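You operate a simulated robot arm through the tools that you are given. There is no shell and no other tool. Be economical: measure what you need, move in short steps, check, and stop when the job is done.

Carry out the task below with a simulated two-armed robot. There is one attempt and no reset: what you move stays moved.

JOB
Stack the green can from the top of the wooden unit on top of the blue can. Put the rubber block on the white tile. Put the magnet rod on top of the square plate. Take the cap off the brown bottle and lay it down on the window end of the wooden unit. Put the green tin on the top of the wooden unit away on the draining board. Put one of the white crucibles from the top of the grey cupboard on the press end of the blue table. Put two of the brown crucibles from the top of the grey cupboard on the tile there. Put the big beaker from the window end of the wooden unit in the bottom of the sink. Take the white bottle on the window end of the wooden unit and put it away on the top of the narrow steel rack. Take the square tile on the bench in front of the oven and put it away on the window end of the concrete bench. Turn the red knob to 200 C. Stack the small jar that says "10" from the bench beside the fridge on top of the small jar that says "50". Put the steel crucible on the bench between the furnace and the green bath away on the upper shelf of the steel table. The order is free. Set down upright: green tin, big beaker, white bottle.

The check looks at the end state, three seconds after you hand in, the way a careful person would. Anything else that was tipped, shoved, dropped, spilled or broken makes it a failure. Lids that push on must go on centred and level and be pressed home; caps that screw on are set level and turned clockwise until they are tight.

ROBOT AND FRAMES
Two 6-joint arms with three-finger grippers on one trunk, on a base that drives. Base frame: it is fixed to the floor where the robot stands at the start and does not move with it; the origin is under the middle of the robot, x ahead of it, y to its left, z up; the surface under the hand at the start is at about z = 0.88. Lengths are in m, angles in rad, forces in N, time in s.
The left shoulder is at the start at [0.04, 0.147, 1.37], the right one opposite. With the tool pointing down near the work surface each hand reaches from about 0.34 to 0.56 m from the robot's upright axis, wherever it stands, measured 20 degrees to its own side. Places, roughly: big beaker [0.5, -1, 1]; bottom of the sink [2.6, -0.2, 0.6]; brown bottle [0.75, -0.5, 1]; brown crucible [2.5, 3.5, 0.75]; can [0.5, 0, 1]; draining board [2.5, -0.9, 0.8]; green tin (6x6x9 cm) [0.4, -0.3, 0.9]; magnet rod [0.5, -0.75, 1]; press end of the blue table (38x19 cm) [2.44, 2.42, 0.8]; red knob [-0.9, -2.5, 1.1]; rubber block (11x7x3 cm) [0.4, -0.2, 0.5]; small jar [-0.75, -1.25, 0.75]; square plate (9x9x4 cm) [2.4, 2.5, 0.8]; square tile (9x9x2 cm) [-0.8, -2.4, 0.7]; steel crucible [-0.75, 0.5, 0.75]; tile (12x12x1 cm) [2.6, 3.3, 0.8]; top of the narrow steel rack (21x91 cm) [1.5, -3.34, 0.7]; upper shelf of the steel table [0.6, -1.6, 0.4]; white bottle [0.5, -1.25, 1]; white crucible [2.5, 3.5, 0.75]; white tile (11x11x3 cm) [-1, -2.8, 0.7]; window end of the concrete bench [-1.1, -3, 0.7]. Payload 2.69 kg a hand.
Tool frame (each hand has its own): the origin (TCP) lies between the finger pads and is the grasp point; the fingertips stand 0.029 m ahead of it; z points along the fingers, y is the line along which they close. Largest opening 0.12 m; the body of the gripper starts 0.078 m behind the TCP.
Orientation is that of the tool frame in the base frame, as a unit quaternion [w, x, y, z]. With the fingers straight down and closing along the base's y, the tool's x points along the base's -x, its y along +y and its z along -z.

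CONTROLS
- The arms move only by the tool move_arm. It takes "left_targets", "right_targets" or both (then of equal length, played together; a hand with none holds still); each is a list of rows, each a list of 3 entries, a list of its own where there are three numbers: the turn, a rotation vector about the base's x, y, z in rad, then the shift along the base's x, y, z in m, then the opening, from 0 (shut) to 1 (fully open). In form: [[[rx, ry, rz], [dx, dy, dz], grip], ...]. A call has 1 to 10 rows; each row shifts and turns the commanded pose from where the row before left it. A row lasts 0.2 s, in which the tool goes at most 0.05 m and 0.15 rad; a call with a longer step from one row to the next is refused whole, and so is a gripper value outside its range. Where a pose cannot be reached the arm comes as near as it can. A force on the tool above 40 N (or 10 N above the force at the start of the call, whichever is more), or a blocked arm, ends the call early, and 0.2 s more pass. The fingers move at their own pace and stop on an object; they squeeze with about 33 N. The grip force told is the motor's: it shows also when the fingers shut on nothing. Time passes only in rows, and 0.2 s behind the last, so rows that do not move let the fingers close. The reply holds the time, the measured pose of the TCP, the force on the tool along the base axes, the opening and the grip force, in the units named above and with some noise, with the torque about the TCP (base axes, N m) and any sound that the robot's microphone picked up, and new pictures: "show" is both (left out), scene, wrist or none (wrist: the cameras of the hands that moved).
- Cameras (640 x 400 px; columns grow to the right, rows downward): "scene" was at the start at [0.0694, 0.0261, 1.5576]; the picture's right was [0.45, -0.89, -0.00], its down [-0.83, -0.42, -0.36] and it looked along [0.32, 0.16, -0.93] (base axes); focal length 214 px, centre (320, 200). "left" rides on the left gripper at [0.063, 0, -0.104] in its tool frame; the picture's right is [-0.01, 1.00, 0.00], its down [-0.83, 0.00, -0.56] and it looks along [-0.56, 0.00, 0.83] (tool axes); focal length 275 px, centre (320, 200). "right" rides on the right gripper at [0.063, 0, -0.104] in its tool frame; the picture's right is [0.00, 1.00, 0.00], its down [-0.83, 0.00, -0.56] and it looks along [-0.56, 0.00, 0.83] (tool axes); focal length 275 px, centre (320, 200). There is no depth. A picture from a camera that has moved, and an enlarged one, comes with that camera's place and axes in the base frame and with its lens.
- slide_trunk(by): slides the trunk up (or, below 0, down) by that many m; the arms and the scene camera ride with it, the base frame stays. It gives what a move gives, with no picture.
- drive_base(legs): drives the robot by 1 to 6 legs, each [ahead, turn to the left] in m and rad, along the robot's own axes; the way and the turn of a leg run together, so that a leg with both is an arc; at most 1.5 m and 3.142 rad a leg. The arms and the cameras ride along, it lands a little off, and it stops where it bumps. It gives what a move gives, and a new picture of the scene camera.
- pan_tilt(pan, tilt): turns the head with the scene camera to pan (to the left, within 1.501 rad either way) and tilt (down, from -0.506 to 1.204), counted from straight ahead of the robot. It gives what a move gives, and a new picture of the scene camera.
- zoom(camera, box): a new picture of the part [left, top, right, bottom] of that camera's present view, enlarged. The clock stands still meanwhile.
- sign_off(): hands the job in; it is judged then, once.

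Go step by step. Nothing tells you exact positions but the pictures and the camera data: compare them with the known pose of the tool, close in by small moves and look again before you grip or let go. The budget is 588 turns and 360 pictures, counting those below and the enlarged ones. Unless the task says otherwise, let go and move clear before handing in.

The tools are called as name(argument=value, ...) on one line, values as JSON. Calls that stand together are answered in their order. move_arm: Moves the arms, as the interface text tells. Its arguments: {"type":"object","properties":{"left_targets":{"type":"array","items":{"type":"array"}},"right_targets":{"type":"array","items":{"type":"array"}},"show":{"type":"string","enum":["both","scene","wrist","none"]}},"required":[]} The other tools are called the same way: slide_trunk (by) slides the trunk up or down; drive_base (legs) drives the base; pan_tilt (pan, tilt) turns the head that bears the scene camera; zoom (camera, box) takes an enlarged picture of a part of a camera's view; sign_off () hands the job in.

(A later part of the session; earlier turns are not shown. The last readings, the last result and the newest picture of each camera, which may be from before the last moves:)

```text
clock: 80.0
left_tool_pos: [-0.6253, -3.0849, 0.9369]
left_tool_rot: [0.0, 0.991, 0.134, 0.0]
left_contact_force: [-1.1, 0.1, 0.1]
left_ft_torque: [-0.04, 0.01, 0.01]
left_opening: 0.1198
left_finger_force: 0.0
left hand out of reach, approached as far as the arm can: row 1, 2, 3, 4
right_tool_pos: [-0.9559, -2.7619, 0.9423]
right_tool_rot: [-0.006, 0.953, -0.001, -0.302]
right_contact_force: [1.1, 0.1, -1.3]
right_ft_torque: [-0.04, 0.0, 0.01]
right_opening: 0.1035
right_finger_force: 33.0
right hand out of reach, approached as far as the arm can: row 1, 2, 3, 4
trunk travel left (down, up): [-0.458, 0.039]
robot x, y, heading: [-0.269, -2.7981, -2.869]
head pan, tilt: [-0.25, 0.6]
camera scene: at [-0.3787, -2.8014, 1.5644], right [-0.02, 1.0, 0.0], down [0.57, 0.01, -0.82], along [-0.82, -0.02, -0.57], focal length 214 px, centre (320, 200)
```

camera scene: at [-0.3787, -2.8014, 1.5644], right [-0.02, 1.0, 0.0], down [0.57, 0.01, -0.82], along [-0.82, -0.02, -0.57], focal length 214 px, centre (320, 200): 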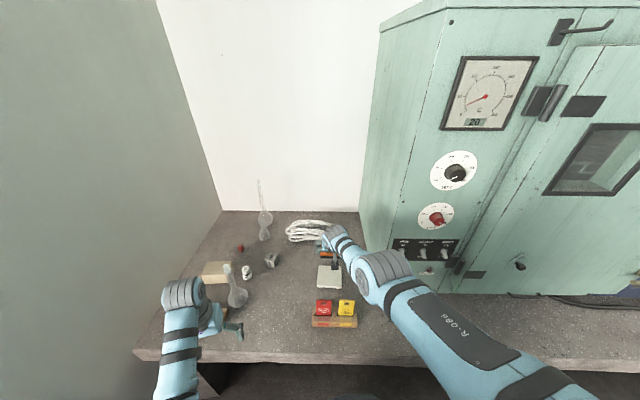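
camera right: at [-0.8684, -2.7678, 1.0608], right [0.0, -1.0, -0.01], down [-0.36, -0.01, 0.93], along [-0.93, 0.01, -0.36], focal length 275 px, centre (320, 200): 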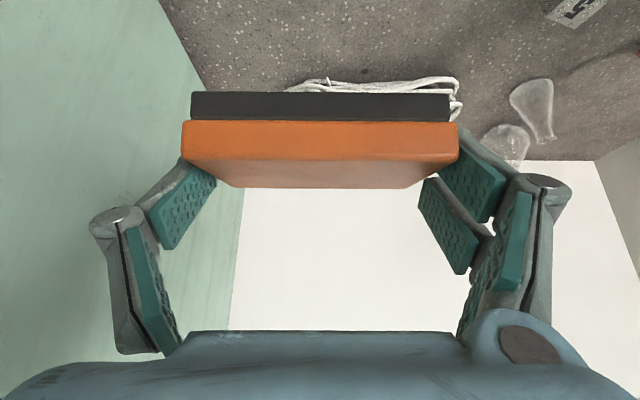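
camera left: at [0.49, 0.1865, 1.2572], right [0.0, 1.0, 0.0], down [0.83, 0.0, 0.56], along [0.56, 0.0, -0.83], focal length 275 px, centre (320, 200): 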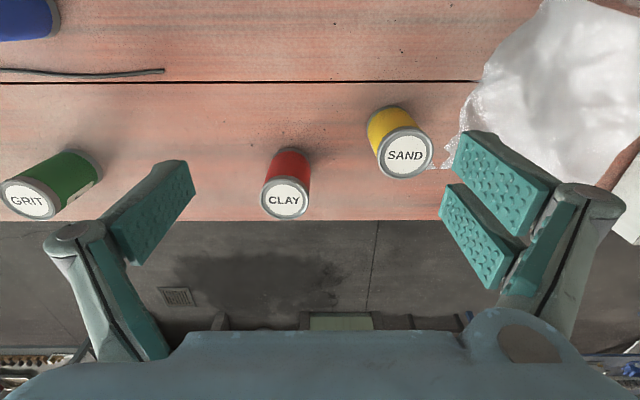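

slide_trunk(by=-0.1)

move_arm(right_targets=[[[0, 0, 0], [-0.016, -0.003, 0.005], 0], [[0, 0, 0], [-0.015, -0.004, 0], 0], [[0, 0, 0], [0, 0, 0], 0]], show="both")

```text
clock: 81.3
left_tool_pos: [-0.6245, -3.0829, 0.8348]
left_tool_rot: [0.0, 0.991, 0.134, 0.0]
left_contact_force: [-0.5, 0.3, -0.3]
left_ft_torque: [0.04, -0.01, 0.0]
left_opening: 0.1198
left_finger_force: 0.0
right_tool_pos: [-0.9561, -2.7614, 0.8419]
right_tool_rot: [-0.007, 0.954, -0.003, -0.301]
right_contact_force: [0.5, -0.6, -1.7]
right_ft_torque: [0.0, 0.0, 0.02]
right_opening: 0.1032
right_finger_force: 32.4
trunk travel left (down, up): [-0.358, 0.139]
robot x, y, heading: [-0.2705, -2.7953, -2.872]
head pan, tilt: [-0.25, 0.6]
```

```text
clock: 82.1
left_tool_pos: [-0.6245, -3.0833, 0.8362]
left_tool_rot: [0.001, 0.991, 0.134, 0.0]
left_contact_force: [0.6, 0.3, 0.3]
left_ft_torque: [-0.02, 0.02, -0.02]
left_opening: 0.1201
left_finger_force: 0.1
right_tool_pos: [-0.9621, -2.7656, 0.8576]
right_tool_rot: [-0.007, 0.954, -0.001, -0.301]
right_contact_force: [-0.9, -0.5, -0.7]
right_ft_torque: [-0.04, -0.01, 0.03]
right_opening: 0.1036
right_finger_force: 33.0
right hand out of reach, approached as far as the arm can: row 1, 2
trunk travel left (down, up): [-0.358, 0.139]
robot x, y, heading: [-0.2698, -2.7952, -2.869]
head pan, tilt: [-0.25, 0.6]
camera scene: at [-0.3784, -2.8017, 1.4631], right [-0.02, 1.0, 0.0], down [0.57, 0.01, -0.82], along [-0.82, -0.02, -0.57], focal length 214 px, centre (320, 200)
camera right: at [-0.8506, -2.7662, 0.9052], right [0.0, -1.0, -0.01], down [-0.36, -0.01, 0.93], along [-0.93, 0.01, -0.36], focal length 275 px, centre (320, 200)
```

scene: 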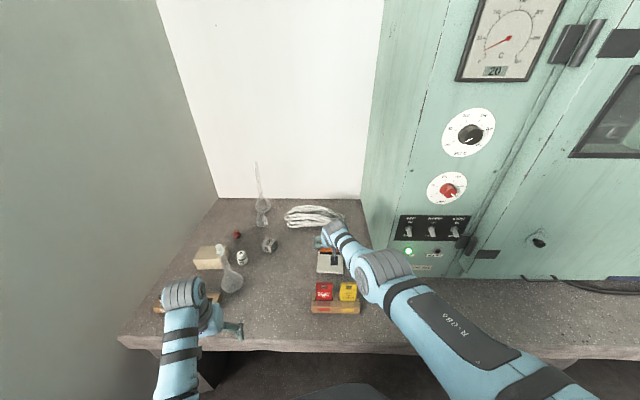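
right: 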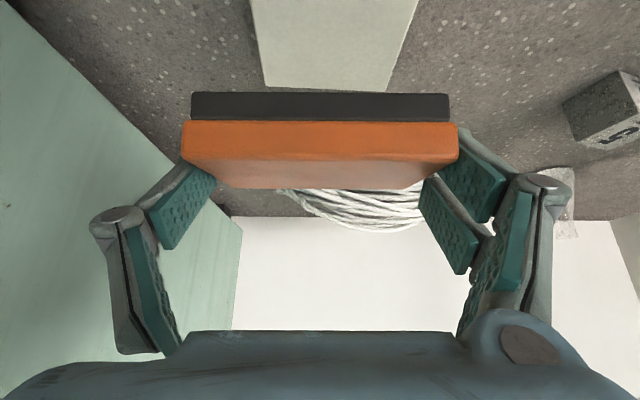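

drive_base(legs=[[0.05, 0]])

slide_trunk(by=-0.05)

zoom(camera="right", box=[0, 0, 640, 400])

```text
clock: 83.0
left_tool_pos: [-0.6638, -3.0952, 0.839]
left_tool_rot: [0.001, 0.991, 0.134, -0.005]
left_contact_force: [0.5, 1.4, 0.9]
left_ft_torque: [0.02, 0.01, -0.02]
left_opening: 0.1197
left_finger_force: 0.0
right_tool_pos: [-1.0022, -2.7755, 0.8644]
right_tool_rot: [-0.005, 0.952, -0.001, -0.307]
right_contact_force: [1.8, 0.3, -1.3]
right_ft_torque: [-0.04, 0.07, 0.0]
right_opening: 0.1034
right_finger_force: 33.6
trunk travel left (down, up): [-0.358, 0.139]
robot x, y, heading: [-0.3162, -2.8099, -2.872]
head pan, tilt: [-0.25, 0.6]
camera scene: at [-0.4136, -2.8113, 1.4642], right [-0.02, 1.0, 0.0], down [0.56, 0.01, -0.83], along [-0.83, -0.02, -0.56], focal length 214 px, centre (320, 200)
```

scene: 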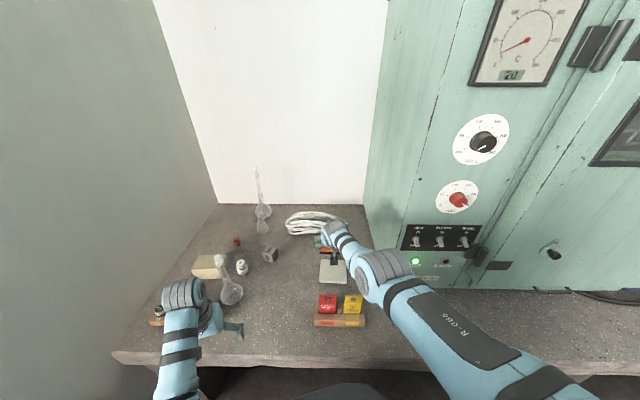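

```text
clock: 83.9
left_tool_pos: [-0.6714, -3.0957, 0.7853]
left_tool_rot: [0.0, 0.991, 0.134, 0.001]
left_contact_force: [-0.4, -0.3, -0.1]
left_ft_torque: [0.01, 0.0, 0.01]
left_opening: 0.12
left_finger_force: 0.1
right_tool_pos: [-1.0109, -2.7787, 0.8068]
right_tool_rot: [-0.007, 0.953, -0.002, -0.301]
right_contact_force: [-0.5, -0.2, -0.9]
right_ft_torque: [0.0, 0.0, 0.0]
right_opening: 0.1034
right_finger_force: 33.1
trunk travel left (down, up): [-0.308, 0.189]
robot x, y, heading: [-0.3138, -2.8074, -2.87]
head pan, tilt: [-0.25, 0.6]
```

```text
1.00 times, centred on (320, 200) of right (not enlarged: the box is as wide or as high as the picture)
camera zoom: at [-0.8994, -2.7798, 0.8549], right [0.0, -1.0, -0.01], down [-0.36, -0.01, 0.93], along [-0.93, 0.01, -0.36], focal length 275 px, centre (320, 200)
```

zoom: 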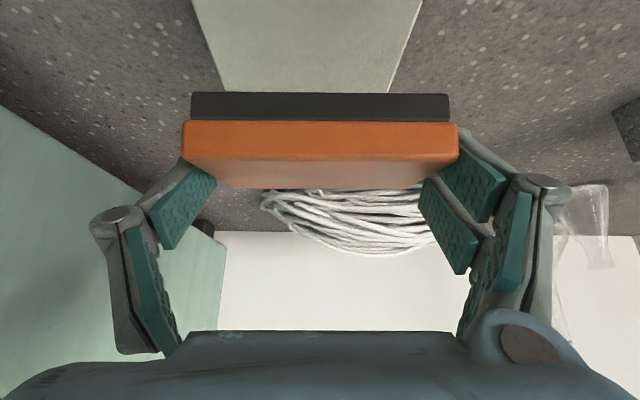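

move_arm(right_targets=[[[0, 0, 0], [0.012, 0.005, 0], 0], [[0, 0, 0], [0.012, 0.005, -0.005], 0], [[0, 0, 0], [0, 0, -0.012], 0], [[0, 0, 0], [0, 0, -0.006], 0], [[0, 0, 0], [0, 0, 0], 0]], show="both")

```text
clock: 85.1
left_tool_pos: [-0.672, -3.0971, 0.7851]
left_tool_rot: [0.0, 0.991, 0.133, 0.0]
left_contact_force: [0.1, 0.3, 0.6]
left_ft_torque: [0.0, -0.03, -0.03]
left_opening: 0.1199
left_finger_force: 0.0
right_tool_pos: [-0.9965, -2.7749, 0.7787]
right_tool_rot: [-0.006, 0.953, -0.001, -0.303]
right_contact_force: [-0.2, 0.1, -1.7]
right_ft_torque: [0.02, 0.0, 0.01]
right_opening: 0.1034
right_finger_force: 33.0
right hand out of reach, approached as far as the arm can: row 1, 2, 4
trunk travel left (down, up): [-0.308, 0.189]
robot x, y, heading: [-0.3168, -2.8078, -2.871]
head pan, tilt: [-0.25, 0.6]
camera scene: at [-0.4264, -2.8148, 1.4133], right [-0.02, 1.0, 0.0], down [0.57, 0.01, -0.82], along [-0.82, -0.02, -0.57], focal length 214 px, centre (320, 200)
camera right: at [-0.8853, -2.7758, 0.8267], right [0.0, -1.0, -0.01], down [-0.36, -0.01, 0.93], along [-0.93, 0.01, -0.36], focal length 275 px, centre (320, 200)
```

scene: 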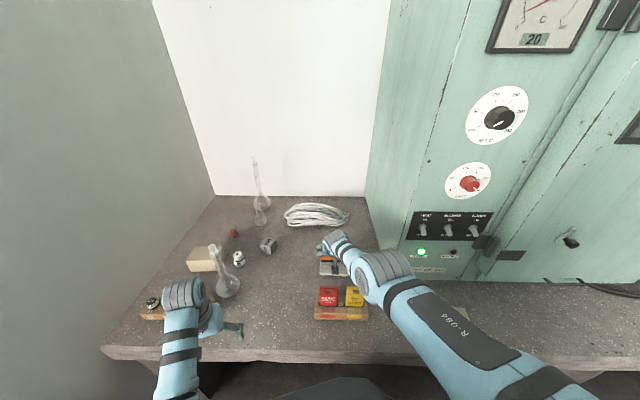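
right: 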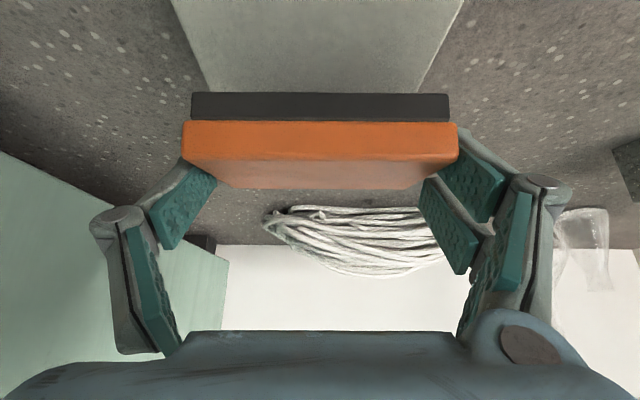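

Close enough (within 1 cm of the tile's centre). Lower to contact.

move_arm(right_targets=[[[0, 0, 0], [0.004, 0.003, -0.003], 0], [[0, 0, 0], [0, 0, -0.003], 0], [[0, 0, 0], [0, 0, -0.003], 0], [[0, 0, 0], [0, 0, 0], 0]], show="none")

```text
clock: 86.1
left_tool_pos: [-0.6729, -3.0954, 0.7861]
left_tool_rot: [0.0, 0.991, 0.134, 0.0]
left_contact_force: [0.2, 0.4, -0.6]
left_ft_torque: [0.01, 0.02, -0.01]
left_opening: 0.1201
left_finger_force: 0.1
right_tool_pos: [-0.993, -2.7713, 0.7707]
right_tool_rot: [-0.007, 0.954, -0.001, -0.301]
right_contact_force: [-0.1, -0.3, -1.0]
right_ft_torque: [-0.01, 0.02, 0.0]
right_opening: 0.1032
right_finger_force: 33.2
trunk travel left (down, up): [-0.308, 0.189]
robot x, y, heading: [-0.316, -2.8094, -2.876]
head pan, tilt: [-0.25, 0.6]
```

move_arm(right_targets=[[[0, 0, 0], [0.003, 0, -0.003], 0], [[0, 0, 0], [0.003, 0, -0.003], 0], [[0, 0, 0], [0, 0, -0.003], 0], [[0, 0, 0], [0, 0, -0.003], 0], [[0, 0, 0], [0, 0, 0], 0]], show="wrist")

```text
clock: 87.3
left_tool_pos: [-0.6695, -3.0969, 0.7877]
left_tool_rot: [-0.001, 0.991, 0.134, -0.001]
left_contact_force: [-0.6, -0.4, 0.0]
left_ft_torque: [0.0, -0.05, 0.03]
left_opening: 0.1198
left_finger_force: 0.0
right_tool_pos: [-0.9854, -2.7715, 0.7618]
right_tool_rot: [-0.007, 0.952, -0.002, -0.305]
right_contact_force: [-5.1, -1.7, 18.1]
right_ft_torque: [-0.14, 0.8, -0.08]
right_opening: 0.104
right_finger_force: 33.4
trunk travel left (down, up): [-0.308, 0.189]
robot x, y, heading: [-0.315, -2.8112, -2.872]
head pan, tilt: [-0.25, 0.6]
camera right: at [-0.8748, -2.773, 0.8086], right [0.0, -1.0, -0.01], down [-0.35, -0.01, 0.94], along [-0.94, 0.01, -0.35], focal length 275 px, centre (320, 200)
```

right: 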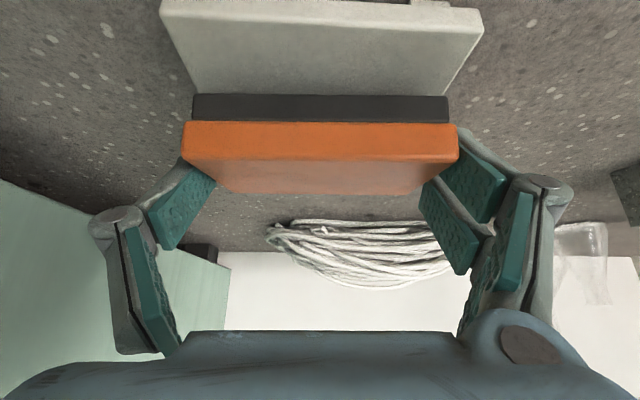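

Contact with the tile at 18 N. Open slowly, letting the block settle flat, then retreat upward.

move_arm(right_targets=[[[0, 0, 0], [0, 0, 0.001], 0.88], [[0, 0, 0], [0, 0, 0], 0.9], [[0, 0, 0], [0, 0, 0], 1], [[0, 0, 0], [0, 0, 0], 1], [[0, 0, 0], [0.01, 0, 0.025], 1], [[0, 0, 0], [0.01, 0, 0.035], 1], [[0, 0, 0], [0.01, 0, 0.035], 1], [[0, 0, 0], [0, 0, 0], 1]], show="wrist")

```text
clock: 89.1
left_tool_pos: [-0.6713, -3.0961, 0.7856]
left_tool_rot: [0.0, 0.991, 0.134, 0.0]
left_contact_force: [0.7, 0.5, 0.5]
left_ft_torque: [0.01, -0.01, 0.0]
left_opening: 0.12
left_finger_force: 0.2
right_tool_pos: [-1.0119, -2.7913, 0.832]
right_tool_rot: [-0.005, 0.953, -0.001, -0.301]
right_contact_force: [0.0, -0.1, -0.2]
right_ft_torque: [-0.01, -0.02, 0.01]
right_opening: 0.1201
right_finger_force: 0.0
right hand out of reach, approached as far as the arm can: row 5, 6, 7
trunk travel left (down, up): [-0.308, 0.189]
robot x, y, heading: [-0.3197, -2.8066, -2.867]
head pan, tilt: [-0.25, 0.6]
camera right: at [-0.9009, -2.793, 0.8804], right [0.0, -1.0, -0.01], down [-0.36, -0.01, 0.93], along [-0.93, 0.01, -0.36], focal length 275 px, centre (320, 200)
```

right: 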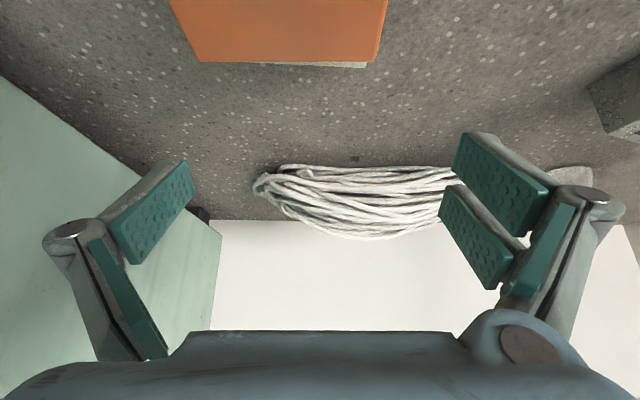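

zoom(camera="scene", box=[270, 210, 390, 330])

```text
3.33 times, centred on (330, 270) of scene
camera zoom: at [-0.4261, -2.8147, 1.4133], right [-0.02, 1.0, 0.0], down [0.57, 0.01, -0.82], along [-0.82, -0.02, -0.57], focal length 715 px, centre (287, -33)
```

zoom: 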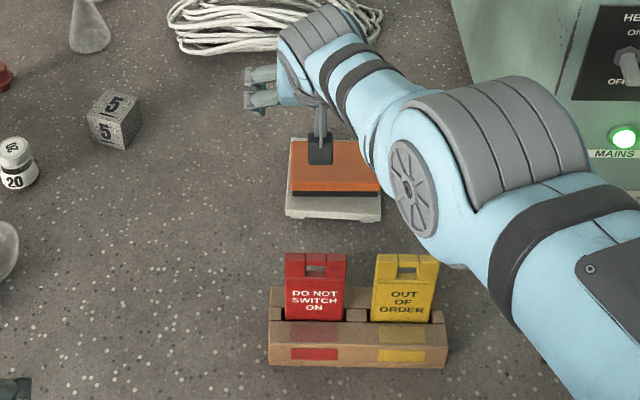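

The rubber block sits flat on the white tile. Next the knob and square tile: raise the trunk, back away and re-approach a bit further along +y.

slide_trunk(by=0.18)

drive_base(legs=[[-0.5, 0], [0, -0.5], [0.3, 0], [0, 0.23]])

pan_tilt(pan=-0.2, tilt=0.5)

```text
clock: 91.1
left_tool_pos: [-0.6706, -3.0974, 0.966]
left_tool_rot: [0.0, 0.991, 0.133, 0.0]
left_contact_force: [0.4, -0.2, -0.4]
left_ft_torque: [-0.02, 0.02, 0.0]
left_opening: 0.1198
left_finger_force: 0.0
right_tool_pos: [-1.0115, -2.7923, 1.0111]
right_tool_rot: [-0.006, 0.953, -0.001, -0.302]
right_contact_force: [-0.2, 0.4, 0.1]
right_ft_torque: [-0.04, 0.02, -0.02]
right_opening: 0.1199
right_finger_force: 0.0
trunk travel left (down, up): [-0.488, 0.009]
robot x, y, heading: [-0.3187, -2.8091, -2.875]
head pan, tilt: [-0.25, 0.6]
```

```text
clock: 98.0
left_tool_pos: [-0.5364, -2.7956, 0.9673]
left_tool_rot: [0.0, 1.0, 0.008, 0.0]
left_contact_force: [-0.3, -0.4, -0.3]
left_ft_torque: [-0.01, 0.01, 0.01]
left_opening: 0.1201
left_finger_force: 0.0
right_tool_pos: [-0.7889, -2.4146, 1.0118]
right_tool_rot: [-0.045, 0.946, -0.123, -0.298]
right_contact_force: [-0.8, 0.2, -0.1]
right_ft_torque: [0.02, 0.0, -0.02]
right_opening: 0.12
right_finger_force: 0.0
trunk travel left (down, up): [-0.488, 0.009]
robot x, y, heading: [-0.1235, -2.6077, -3.127]
head pan, tilt: [-0.25, 0.6]
camera scene: at [-0.2293, -2.584, 1.5936], right [0.23, 0.97, 0.0], down [0.55, -0.13, -0.82], along [-0.8, 0.19, -0.57], focal length 214 px, centre (320, 200)
```

scene: 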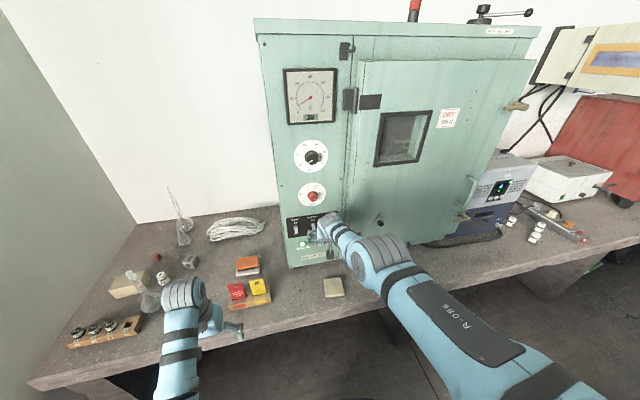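

```text
clock: 98.6
left_tool_pos: [-0.5369, -2.7971, 0.9667]
left_tool_rot: [0.001, 1.0, 0.008, 0.001]
left_contact_force: [0.6, 0.5, 0.5]
left_ft_torque: [-0.02, -0.03, -0.02]
left_opening: 0.1201
left_finger_force: 0.1
right_tool_pos: [-0.7894, -2.4156, 1.0126]
right_tool_rot: [-0.044, 0.946, -0.122, -0.298]
right_contact_force: [-0.6, 0.4, 0.9]
right_ft_torque: [0.01, 0.0, 0.03]
right_opening: 0.1199
right_finger_force: 0.1
trunk travel left (down, up): [-0.488, 0.009]
robot x, y, heading: [-0.1207, -2.6077, -3.128]
head pan, tilt: [-0.201, 0.499]
camera scene: at [-0.2324, -2.5889, 1.6027], right [0.18, 0.98, 0.0], down [0.47, -0.09, -0.88], along [-0.86, 0.16, -0.48], focal length 214 px, centre (320, 200)
```

scene: 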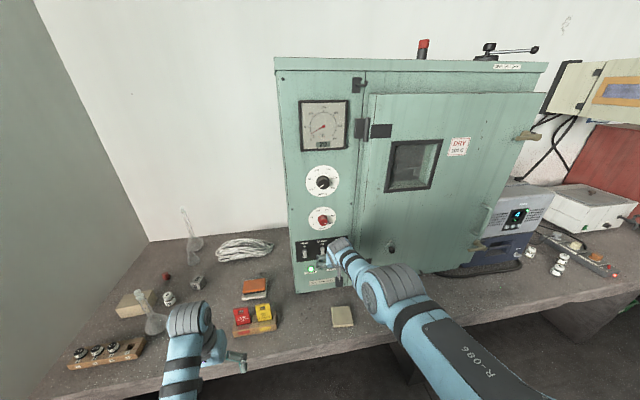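

zoom(camera="scene", box=[290, 155, 354, 235])

```text
5.00 times, centred on (322, 195) of scene
camera zoom: at [-0.2324, -2.5889, 1.6027], right [0.18, 0.98, 0.0], down [0.47, -0.09, -0.88], along [-0.86, 0.16, -0.48], focal length 1072 px, centre (310, 225)
```

zoom: 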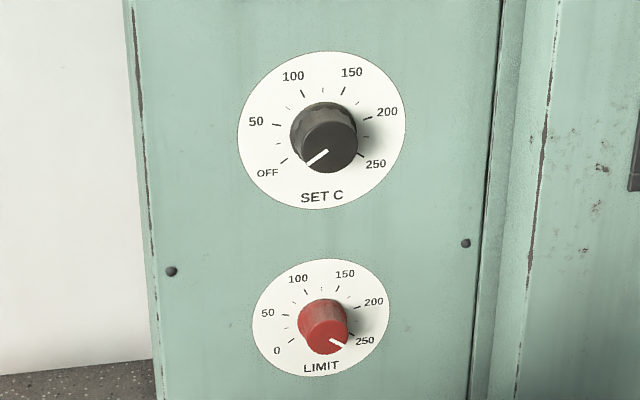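

The red LIMIT knob now points at 250; 200 is one step (48°) counter-clockwise. Its axis is at y≈−2.451, z≈1.144, with its front at x≈−0.887. I'll bring the right hand horizontal in front of it.

move_arm(right_targets=[[[0.0164, 0.1364, 0.035], [0.0127, -0.005, 0.0187], 0.5], [[0.0164, 0.1364, 0.035], [0.0127, -0.005, 0.0187], 0.5], [[0.0164, 0.1364, 0.035], [0.0127, -0.005, 0.0187], 0.5], [[0.0164, 0.1364, 0.035], [0.0127, -0.005, 0.0187], 0.5], [[0.0164, 0.1364, 0.035], [0.0127, -0.005, 0.0187], 0.5], [[0.0164, 0.1364, 0.035], [0.0127, -0.005, 0.0187], 0.5], [[0.0164, 0.1364, 0.035], [0.0127, -0.005, 0.0187], 0.5], [[0, 0, 0], [0, 0, 0], 0.5]], show="both")

```text
clock: 100.4
left_tool_pos: [-0.5372, -2.797, 0.9657]
left_tool_rot: [0.0, 1.0, 0.008, 0.0]
left_contact_force: [0.7, -0.2, 0.7]
left_ft_torque: [-0.02, -0.05, -0.04]
left_opening: 0.1201
left_finger_force: 0.1
right_tool_pos: [-0.8008, -2.4971, 1.1008]
right_tool_rot: [0.0, -0.706, 0.0, 0.708]
right_contact_force: [-0.3, 0.5, 0.3]
right_ft_torque: [-0.03, -0.01, -0.03]
right_opening: 0.06
right_finger_force: 0.1
right hand out of reach, approached as far as the arm can: row 1, 2, 3, 4
trunk travel left (down, up): [-0.488, 0.009]
robot x, y, heading: [-0.1215, -2.6049, -3.122]
head pan, tilt: [-0.201, 0.499]
camera scene: at [-0.2323, -2.5902, 1.6028], right [0.18, 0.98, 0.0], down [0.47, -0.09, -0.88], along [-0.86, 0.16, -0.48], focal length 214 px, centre (320, 200)
camera right: at [-0.6965, -2.4968, 1.0372], right [0.0, -1.0, 0.0], down [0.56, 0.0, 0.83], along [-0.83, 0.0, 0.56], focal length 275 px, centre (320, 200)
```

scene: 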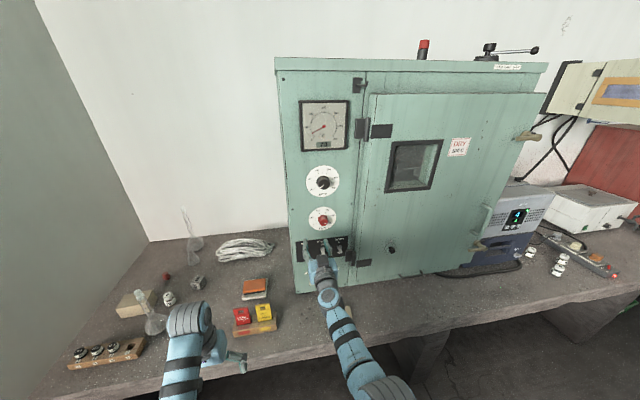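
right: 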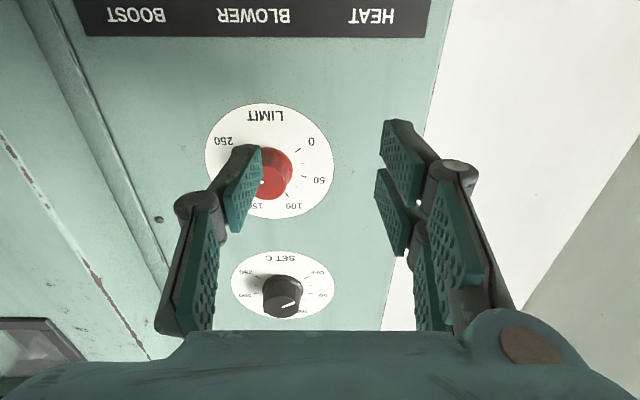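

Knob axis confirmed at y −2.452, z 1.144. Align in front of it.

move_arm(right_targets=[[[0, 0, 0], [0.005, 0.022, 0.022], 0.5], [[0, 0, 0], [0, 0.023, 0.021], 0.5], [[0, 0, 0], [0, 0, 0], 0.5]], show="wrist")

```text
clock: 101.2
left_tool_pos: [-0.5365, -2.7967, 0.9669]
left_tool_rot: [0.0, 1.0, 0.008, 0.0]
left_contact_force: [-0.2, 0.5, 0.4]
left_ft_torque: [-0.04, 0.0, 0.0]
left_opening: 0.12
left_finger_force: 0.0
right_tool_pos: [-0.7963, -2.4547, 1.1383]
right_tool_rot: [0.0, -0.707, -0.001, 0.708]
right_contact_force: [-0.6, -0.7, -0.7]
right_ft_torque: [0.02, 0.0, -0.01]
right_opening: 0.0599
right_finger_force: 0.0
right hand out of reach, approached as far as the arm can: row 1
trunk travel left (down, up): [-0.488, 0.009]
robot x, y, heading: [-0.1202, -2.6083, -3.126]
head pan, tilt: [-0.201, 0.499]
camera right: at [-0.6927, -2.4554, 1.0744], right [0.0, -1.0, -0.01], down [0.56, -0.01, 0.83], along [-0.83, 0.0, 0.56], focal length 275 px, centre (320, 200)
```

right: 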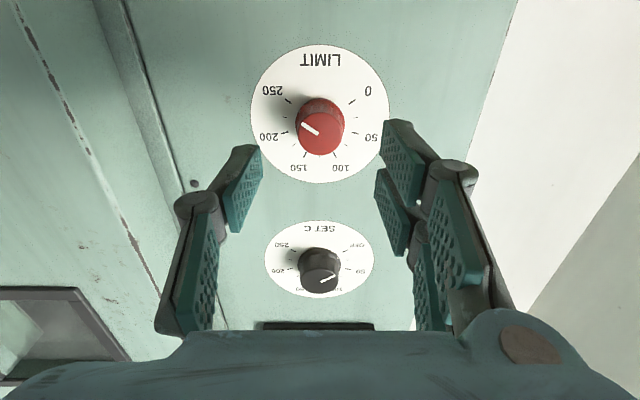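

drive_base(legs=[[0.05, 0]])

move_arm(right_targets=[[[0, 0, 0], [0, 0.001, 0.005], 0.5], [[0, 0, 0], [0, 0, 0], 0.5]], show="wrist")

```text
clock: 102.2
left_tool_pos: [-0.5776, -2.7983, 0.9699]
left_tool_rot: [0.001, 1.0, 0.008, -0.004]
left_contact_force: [0.7, 0.3, 0.1]
left_ft_torque: [-0.01, 0.04, -0.04]
left_opening: 0.12
left_finger_force: 0.1
right_tool_pos: [-0.8356, -2.4559, 1.1449]
right_tool_rot: [0.0, -0.703, 0.0, 0.711]
right_contact_force: [1.2, -0.8, -0.2]
right_ft_torque: [0.0, -0.04, 0.04]
right_opening: 0.0598
right_finger_force: 0.0
trunk travel left (down, up): [-0.488, 0.009]
robot x, y, heading: [-0.1745, -2.6076, -3.123]
head pan, tilt: [-0.201, 0.499]
camera scene: at [-0.2699, -2.5903, 1.6037], right [0.18, 0.98, 0.0], down [0.46, -0.09, -0.88], along [-0.87, 0.16, -0.47], focal length 214 px, centre (320, 200)
```

scene: 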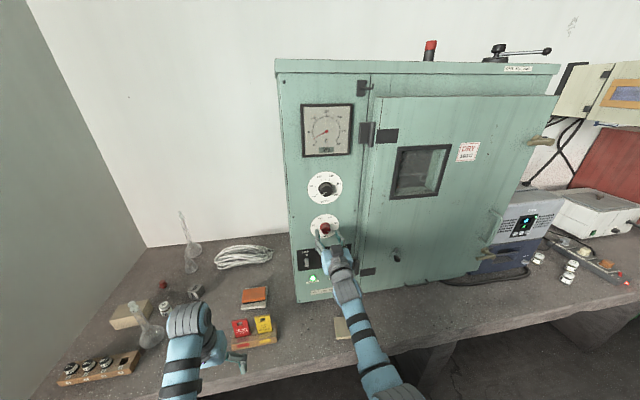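

```text
clock: 102.8
left_tool_pos: [-0.5852, -2.7975, 0.9663]
left_tool_rot: [0.0, 1.0, 0.008, -0.001]
left_contact_force: [0.7, 0.2, 0.2]
left_ft_torque: [-0.01, 0.04, -0.01]
left_opening: 0.12
left_finger_force: 0.1
right_tool_pos: [-0.8448, -2.456, 1.1434]
right_tool_rot: [0.0, -0.705, 0.0, 0.709]
right_contact_force: [0.9, -0.1, 1.2]
right_ft_torque: [-0.03, 0.02, -0.02]
right_opening: 0.06
right_finger_force: 0.0
trunk travel left (down, up): [-0.488, 0.009]
robot x, y, heading: [-0.1729, -2.6049, -3.128]
head pan, tilt: [-0.201, 0.499]
camera right: at [-0.7419, -2.4561, 1.0802], right [0.0, -1.0, 0.0], down [0.56, 0.0, 0.83], along [-0.83, 0.0, 0.56], focal length 275 px, centre (320, 200)
```

right: 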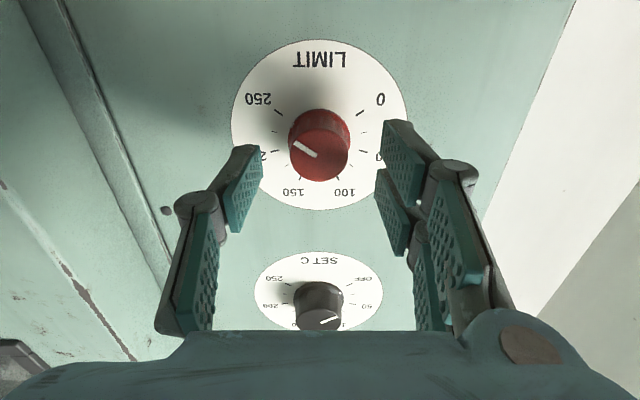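

move_arm(right_targets=[[[0, 0, 0], [-0.015, 0, 0], 0.5], [[0, 0, 0], [-0.015, 0, 0], 0.5], [[0, 0, 0], [0, 0, 0], 0.5]], show="wrist")

```text
clock: 103.6
left_tool_pos: [-0.5848, -2.7978, 0.968]
left_tool_rot: [0.0, 1.0, 0.007, -0.001]
left_contact_force: [-0.3, -0.4, -0.1]
left_ft_torque: [0.01, 0.03, -0.02]
left_opening: 0.12
left_finger_force: 0.1
right_tool_pos: [-0.8748, -2.4558, 1.1438]
right_tool_rot: [0.0, -0.705, 0.0, 0.709]
right_contact_force: [-0.2, 0.0, 0.2]
right_ft_torque: [0.0, 0.02, 0.01]
right_opening: 0.0598
right_finger_force: 0.1
trunk travel left (down, up): [-0.488, 0.009]
robot x, y, heading: [-0.1735, -2.6077, -3.126]
head pan, tilt: [-0.201, 0.499]
camera right: at [-0.7713, -2.4551, 1.0805], right [0.0, -1.0, 0.0], down [0.56, 0.0, 0.83], along [-0.83, 0.0, 0.56], focal length 275 px, centre (320, 200)
```

right: 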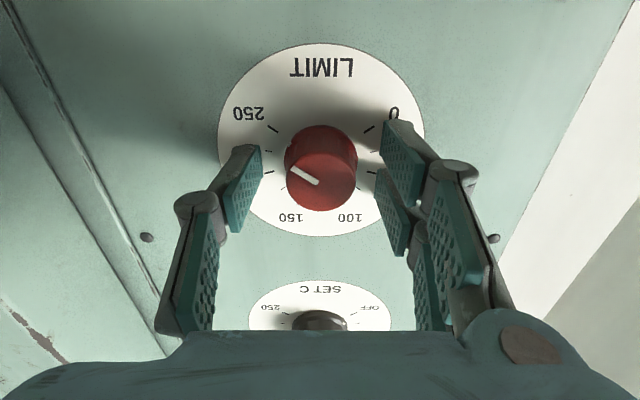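

The knob is between the pads. Close, turn +0.838 rad about x, and look.

move_arm(right_targets=[[[0, 0, 0], [0, 0, 0], 0], [[0, 0, 0], [0, 0, 0], 0], [[0.14, 0, 0], [0, 0, 0], 0], [[0.14, 0, 0], [0, 0, 0], 0], [[0.14, 0, 0], [0, 0, 0], 0], [[0.14, 0, 0], [0, 0, 0], 0], [[0.14, 0, 0], [0, 0, 0], 0], [[0.138, 0, 0], [0, 0, 0], 0], [[0, 0, 0], [0, 0, 0], 0]], show="wrist")

```text
clock: 105.6
left_tool_pos: [-0.5839, -2.797, 0.966]
left_tool_rot: [0.0, 1.0, 0.008, -0.001]
left_contact_force: [-0.2, -0.1, -1.2]
left_ft_torque: [0.02, -0.06, -0.02]
left_opening: 0.1201
left_finger_force: 0.0
right_tool_pos: [-0.8741, -2.4552, 1.144]
right_tool_rot: [0.289, -0.643, -0.289, 0.648]
right_contact_force: [-2.5, 2.6, 6.9]
right_ft_torque: [0.02, -0.12, -0.45]
right_opening: 0.0328
right_finger_force: 44.6
trunk travel left (down, up): [-0.488, 0.009]
robot x, y, heading: [-0.1754, -2.6111, -3.13]
head pan, tilt: [-0.201, 0.499]
camera right: at [-0.7713, -2.4076, 1.1016], right [0.0, -0.66, -0.75], down [0.56, -0.62, 0.55], along [-0.83, -0.42, 0.37], focal length 275 px, centre (320, 200)
```

right: 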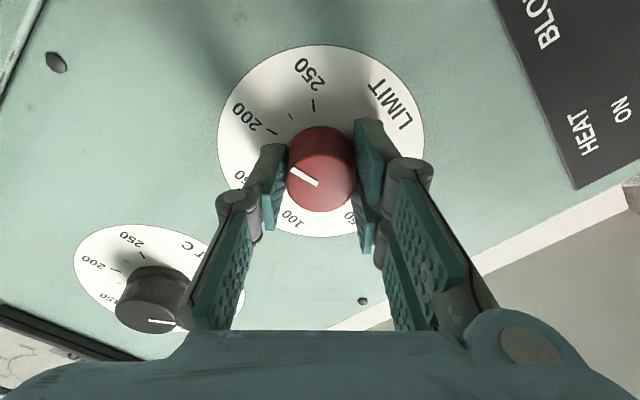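

zoom(camera="right", box=[220, 60, 420, 240])

```text
2.22 times, centred on (320, 150) of right
camera zoom: at [-0.7713, -2.4076, 1.1016], right [0.0, -0.66, -0.75], down [0.56, -0.62, 0.55], along [-0.83, -0.42, 0.37], focal length 612 px, centre (320, 311)
```

zoom: 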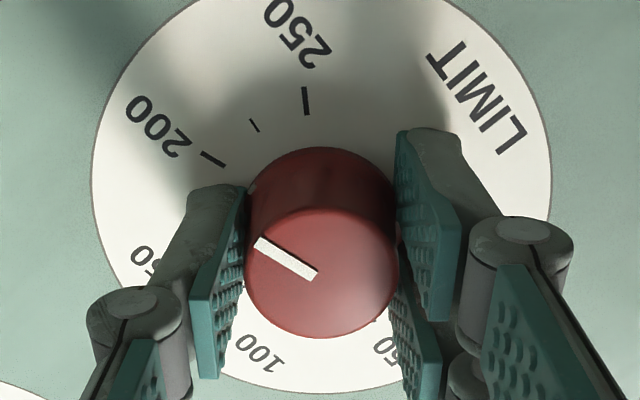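

The pointer is parallel with the 200 tick. Release, back off and verify.

move_arm(right_targets=[[[0, 0, 0], [0, 0, 0], 0.5], [[0, 0, 0], [0, 0, 0], 0.5], [[0, 0, 0], [0.03, 0, 0], 0.5], [[0, 0, 0], [0.04, 0, 0], 0.5], [[-0.14, 0, 0], [0.02, 0, 0], 0.5], [[-0.14, 0, 0], [0, 0, 0], 0.5], [[-0.14, 0, 0], [0, 0, 0], 0.5], [[-0.14, 0, 0], [0, 0, 0], 0.5], [[-0.14, 0, 0], [0, 0, 0], 0.5], [[-0.138, 0, 0], [0, 0, 0], 0.5]], show="wrist")

```text
clock: 107.8
left_tool_pos: [-0.5851, -2.797, 0.967]
left_tool_rot: [0.0, 1.0, 0.008, 0.0]
left_contact_force: [0.2, 0.3, -0.2]
left_ft_torque: [0.02, 0.0, 0.01]
left_opening: 0.1201
left_finger_force: 0.0
right_tool_pos: [-0.7855, -2.4562, 1.1439]
right_tool_rot: [-0.001, -0.706, 0.001, 0.709]
right_contact_force: [0.0, 1.0, -0.6]
right_ft_torque: [0.02, 0.01, 0.02]
right_opening: 0.0599
right_finger_force: 0.2
trunk travel left (down, up): [-0.488, 0.009]
robot x, y, heading: [-0.176, -2.6106, -3.127]
head pan, tilt: [-0.201, 0.499]
camera right: at [-0.6819, -2.4556, 1.0794], right [0.0, -1.0, 0.0], down [0.56, 0.0, 0.83], along [-0.83, 0.0, 0.56], focal length 275 px, centre (320, 200)
```

right: 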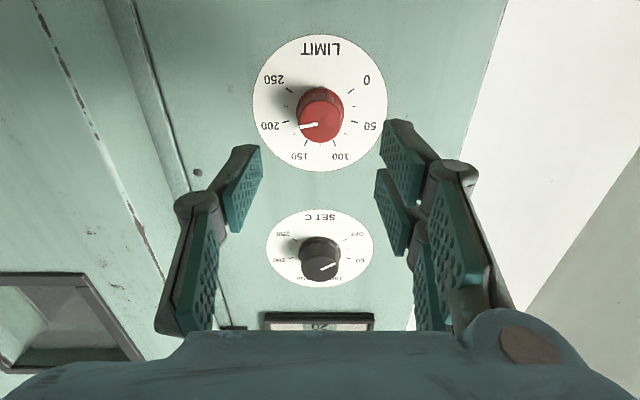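

zoom(camera="right", box=[250, 30, 390, 180])

```text
2.67 times, centred on (320, 105) of right
camera zoom: at [-0.6819, -2.4556, 1.0794], right [0.0, -1.0, 0.0], down [0.56, 0.0, 0.83], along [-0.83, 0.0, 0.56], focal length 734 px, centre (320, 453)
```

zoom: 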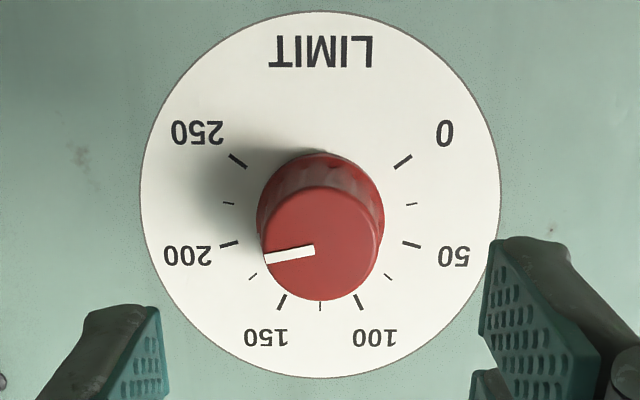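

Knob exactly on 200. Now swing the right hand down above the square tile.

move_arm(right_targets=[[[0, -0.141, 0], [0.006, 0.009, -0.015], 0.8], [[0, -0.141, 0], [0.004, 0.008, -0.02], 1], [[0, -0.141, 0], [0.004, 0.008, -0.02], 1], [[0, -0.141, 0], [0.004, 0.008, -0.02], 1], [[0, -0.141, 0], [0.004, 0.008, -0.02], 1], [[0, -0.141, 0], [0.002, 0.008, -0.02], 1], [[0, -0.141, 0], [0.002, 0.008, -0.02], 1], [[0, -0.141, 0], [0.002, 0.008, -0.02], 1], [[0, -0.141, 0], [0.002, 0.008, -0.02], 1], [[0, 0, 0], [0, 0, 0], 1]], show="wrist")

```text
clock: 110.0
left_tool_pos: [-0.5863, -2.7967, 0.9653]
left_tool_rot: [0.0, 1.0, 0.008, 0.0]
left_contact_force: [0.0, 0.1, -0.2]
left_ft_torque: [-0.01, 0.02, -0.03]
left_opening: 0.1201
left_finger_force: 0.0
right_tool_pos: [-0.7561, -2.3809, 0.9691]
right_tool_rot: [0.0, 0.988, 0.0, -0.152]
right_contact_force: [0.4, -0.1, -0.4]
right_ft_torque: [0.01, 0.03, 0.02]
right_opening: 0.1198
right_finger_force: 0.1
trunk travel left (down, up): [-0.488, 0.009]
robot x, y, heading: [-0.1674, -2.6071, -3.129]
head pan, tilt: [-0.201, 0.499]
camera right: at [-0.6647, -2.3813, 1.0486], right [0.0, -1.0, 0.0], down [-0.63, 0.0, 0.78], along [-0.78, 0.0, -0.63], focal length 275 px, centre (320, 200)
```

right: 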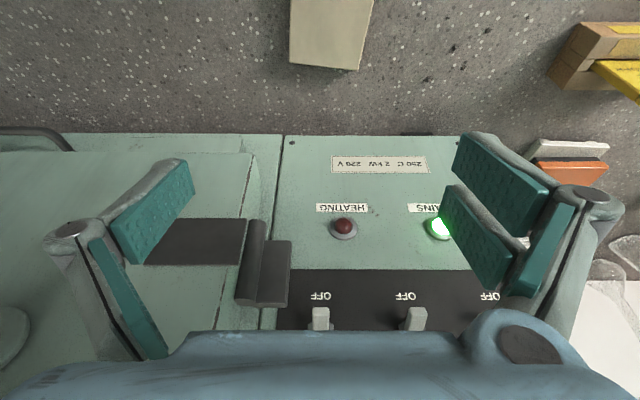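

The tile is centred at about [−0.781, −2.384], yawed ~0.09. Align and lower with the trunk.

move_arm(right_targets=[[[0, 0, -0.09], [-0.012, -0.002, 0], 1], [[0, 0, 0], [-0.012, -0.001, 0], 1], [[0, 0, 0], [0, 0, 0], 1]], show="none")

slide_trunk(by=-0.17)

zoom(camera="right", box=[0, 0, 640, 400])

```text
clock: 110.8
left_tool_pos: [-0.586, -2.7974, 0.9669]
left_tool_rot: [0.0, 1.0, 0.008, -0.001]
left_contact_force: [0.2, -0.2, -0.4]
left_ft_torque: [-0.02, -0.02, -0.03]
left_opening: 0.1199
left_finger_force: 0.0
right_tool_pos: [-0.7803, -2.3849, 0.9704]
right_tool_rot: [-0.008, 0.987, -0.045, -0.151]
right_contact_force: [-0.2, 0.0, -0.5]
right_ft_torque: [0.0, 0.02, 0.0]
right_opening: 0.1201
right_finger_force: 0.0
trunk travel left (down, up): [-0.488, 0.009]
robot x, y, heading: [-0.172, -2.6059, -3.129]
head pan, tilt: [-0.201, 0.499]
```

```text
clock: 112.7
left_tool_pos: [-0.5853, -2.797, 0.7962]
left_tool_rot: [0.0, 1.0, 0.007, -0.001]
left_contact_force: [-0.1, 0.2, -0.3]
left_ft_torque: [-0.06, 0.0, -0.02]
left_opening: 0.1202
left_finger_force: 0.1
right_tool_pos: [-0.7792, -2.3844, 0.7992]
right_tool_rot: [-0.007, 0.987, -0.045, -0.152]
right_contact_force: [-0.5, -0.7, 0.8]
right_ft_torque: [-0.01, -0.03, 0.0]
right_opening: 0.1202
right_finger_force: 0.0
trunk travel left (down, up): [-0.318, 0.179]
robot x, y, heading: [-0.1689, -2.6076, -3.125]
head pan, tilt: [-0.201, 0.499]
```

```text
1.00 times, centred on (320, 200) of right (not enlarged: the box is as wide or as high as the picture)
camera zoom: at [-0.6895, -2.3928, 0.8784], right [-0.09, -1.0, 0.0], down [-0.62, 0.05, 0.78], along [-0.78, 0.07, -0.63], focal length 275 px, centre (320, 200)
```

zoom: 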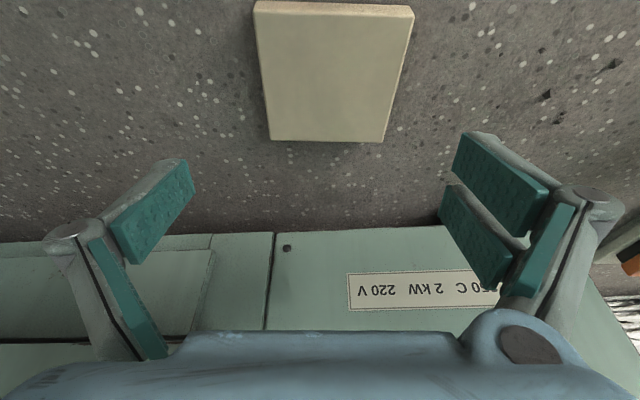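

move_arm(right_targets=[[[0, 0, 0], [-0.005, -0.006, -0.02], 1], [[0, 0, 0], [0, 0, -0.025], 1], [[0, 0, 0], [0, 0, -0.02], 1], [[0, 0, 0], [0, 0, 0], 1]], show="wrist")

```text
clock: 113.7
left_tool_pos: [-0.5851, -2.798, 0.7966]
left_tool_rot: [-0.001, 1.0, 0.007, 0.001]
left_contact_force: [0.4, -0.2, -0.1]
left_ft_torque: [-0.02, -0.03, 0.02]
left_opening: 0.1199
left_finger_force: 0.1
right_tool_pos: [-0.7616, -2.3912, 0.7433]
right_tool_rot: [-0.007, 0.987, -0.044, -0.152]
right_contact_force: [0.8, 0.1, -0.4]
right_ft_torque: [0.02, 0.01, 0.01]
right_opening: 0.1201
right_finger_force: 0.1
right hand out of reach, approached as far as the arm can: row 1, 2, 3
trunk travel left (down, up): [-0.318, 0.179]
robot x, y, heading: [-0.1712, -2.6071, -3.123]
head pan, tilt: [-0.201, 0.499]
camera right: at [-0.6699, -2.4004, 0.824], right [-0.09, -1.0, 0.0], down [-0.62, 0.05, 0.78], along [-0.78, 0.07, -0.63], focal length 275 px, centre (320, 200)
```

right: 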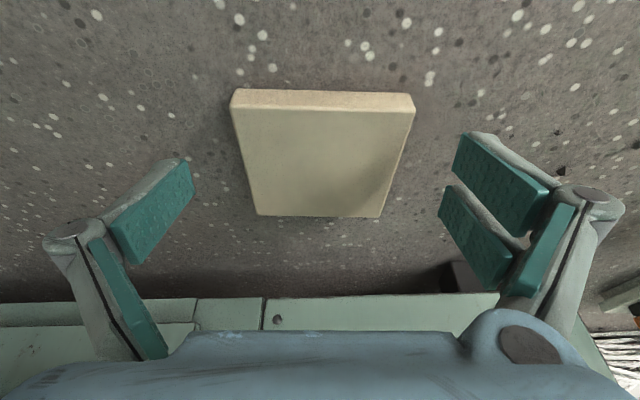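

drive_base(legs=[[0.04, 0]])

move_arm(right_targets=[[[0, 0, 0], [0.014, 0, 0], 1], [[0, 0, 0], [0, 0, -0.012], 1], [[0, 0, 0], [0, 0, -0.008], 1], [[0, 0, 0], [0, 0, 0], 1]], show="wrist")

```text
clock: 114.6
left_tool_pos: [-0.6203, -2.7989, 0.7986]
left_tool_rot: [0.001, 1.0, 0.008, -0.003]
left_contact_force: [0.4, -0.3, 0.9]
left_ft_torque: [0.03, 0.11, -0.02]
left_opening: 0.1202
left_finger_force: 0.1
right_tool_pos: [-0.7966, -2.3928, 0.7491]
right_tool_rot: [-0.008, 0.987, -0.046, -0.155]
right_contact_force: [0.6, -0.9, 0.3]
right_ft_torque: [-0.01, 0.01, 0.03]
right_opening: 0.12
right_finger_force: 0.0
trunk travel left (down, up): [-0.318, 0.179]
robot x, y, heading: [-0.2131, -2.6111, -3.128]
head pan, tilt: [-0.201, 0.499]
camera scene: at [-0.3134, -2.5908, 1.4332], right [0.18, 0.98, 0.0], down [0.46, -0.09, -0.88], along [-0.87, 0.16, -0.47], focal length 214 px, centre (320, 200)
```

scene: 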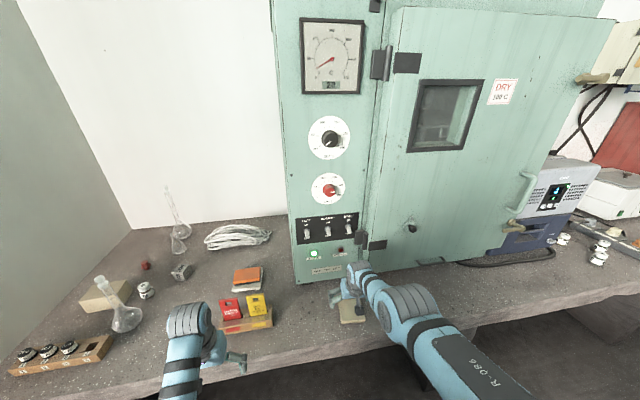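

```text
clock: 115.6
left_tool_pos: [-0.6251, -2.7992, 0.7941]
left_tool_rot: [0.0, 1.0, 0.008, 0.0]
left_contact_force: [-0.7, 1.0, 0.9]
left_ft_torque: [-0.05, -0.01, 0.0]
left_opening: 0.1201
left_finger_force: 0.0
right_tool_pos: [-0.7888, -2.3944, 0.7222]
right_tool_rot: [-0.007, 0.987, -0.045, -0.152]
right_contact_force: [0.8, -0.4, -0.2]
right_ft_torque: [-0.03, 0.01, 0.02]
right_opening: 0.1201
right_finger_force: 0.0
right hand out of reach, approached as far as the arm can: row 1, 2, 3
trunk travel left (down, up): [-0.318, 0.179]
robot x, y, heading: [-0.2117, -2.6069, -3.122]
head pan, tilt: [-0.201, 0.499]
camera right: at [-0.6984, -2.4014, 0.8028], right [-0.09, -1.0, 0.0], down [-0.62, 0.05, 0.78], along [-0.78, 0.07, -0.63], focal length 275 px, centre (320, 200)
```

right: 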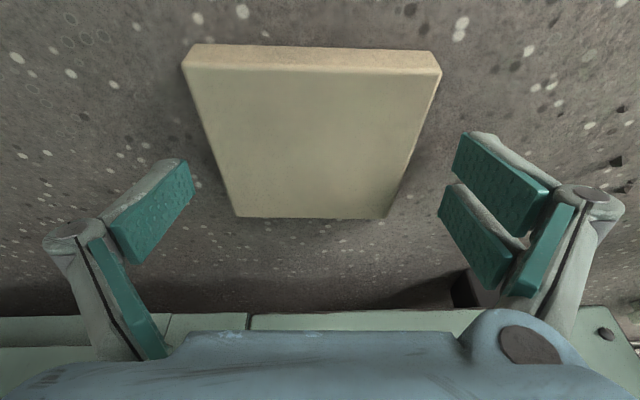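

move_arm(right_targets=[[[0, 0, 0], [0, 0, 0], 0], [[0, 0, 0], [0, 0, 0], 0], [[0, 0, 0], [0, 0, 0], 0], [[0, 0, 0], [0, 0, 0.02], 0], [[0, 0, 0], [0, 0, 0.03], 0], [[0, 0, 0], [0, 0, 0], 0]], show="wrist")

```text
clock: 117.0
left_tool_pos: [-0.6251, -2.7978, 0.7961]
left_tool_rot: [0.0, 1.0, 0.007, -0.001]
left_contact_force: [0.5, -0.4, -0.3]
left_ft_torque: [0.01, 0.01, 0.01]
left_opening: 0.1202
left_finger_force: 0.0
right_tool_pos: [-0.8083, -2.3929, 0.7648]
right_tool_rot: [-0.008, 0.988, -0.044, -0.151]
right_contact_force: [-0.2, 0.4, -2.2]
right_ft_torque: [-0.04, 0.0, -0.03]
right_opening: 0.0846
right_finger_force: 33.3
right hand out of reach, approached as far as the arm can: row 4, 5
trunk travel left (down, up): [-0.318, 0.179]
robot x, y, heading: [-0.2148, -2.6079, -3.124]
head pan, tilt: [-0.201, 0.499]
camera right: at [-0.7183, -2.4014, 0.8439], right [-0.09, -1.0, 0.0], down [-0.62, 0.05, 0.78], along [-0.78, 0.07, -0.63], focal length 275 px, centre (320, 200)
```

right: 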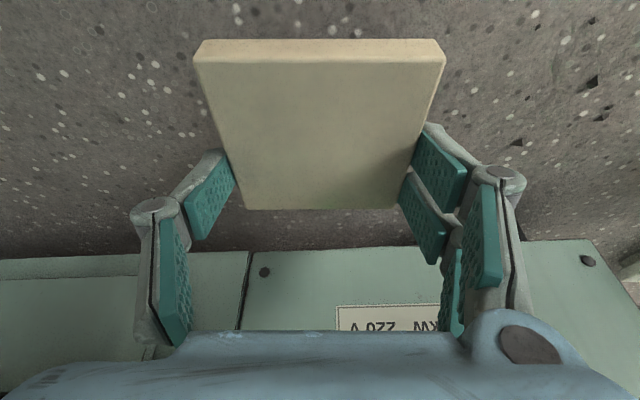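

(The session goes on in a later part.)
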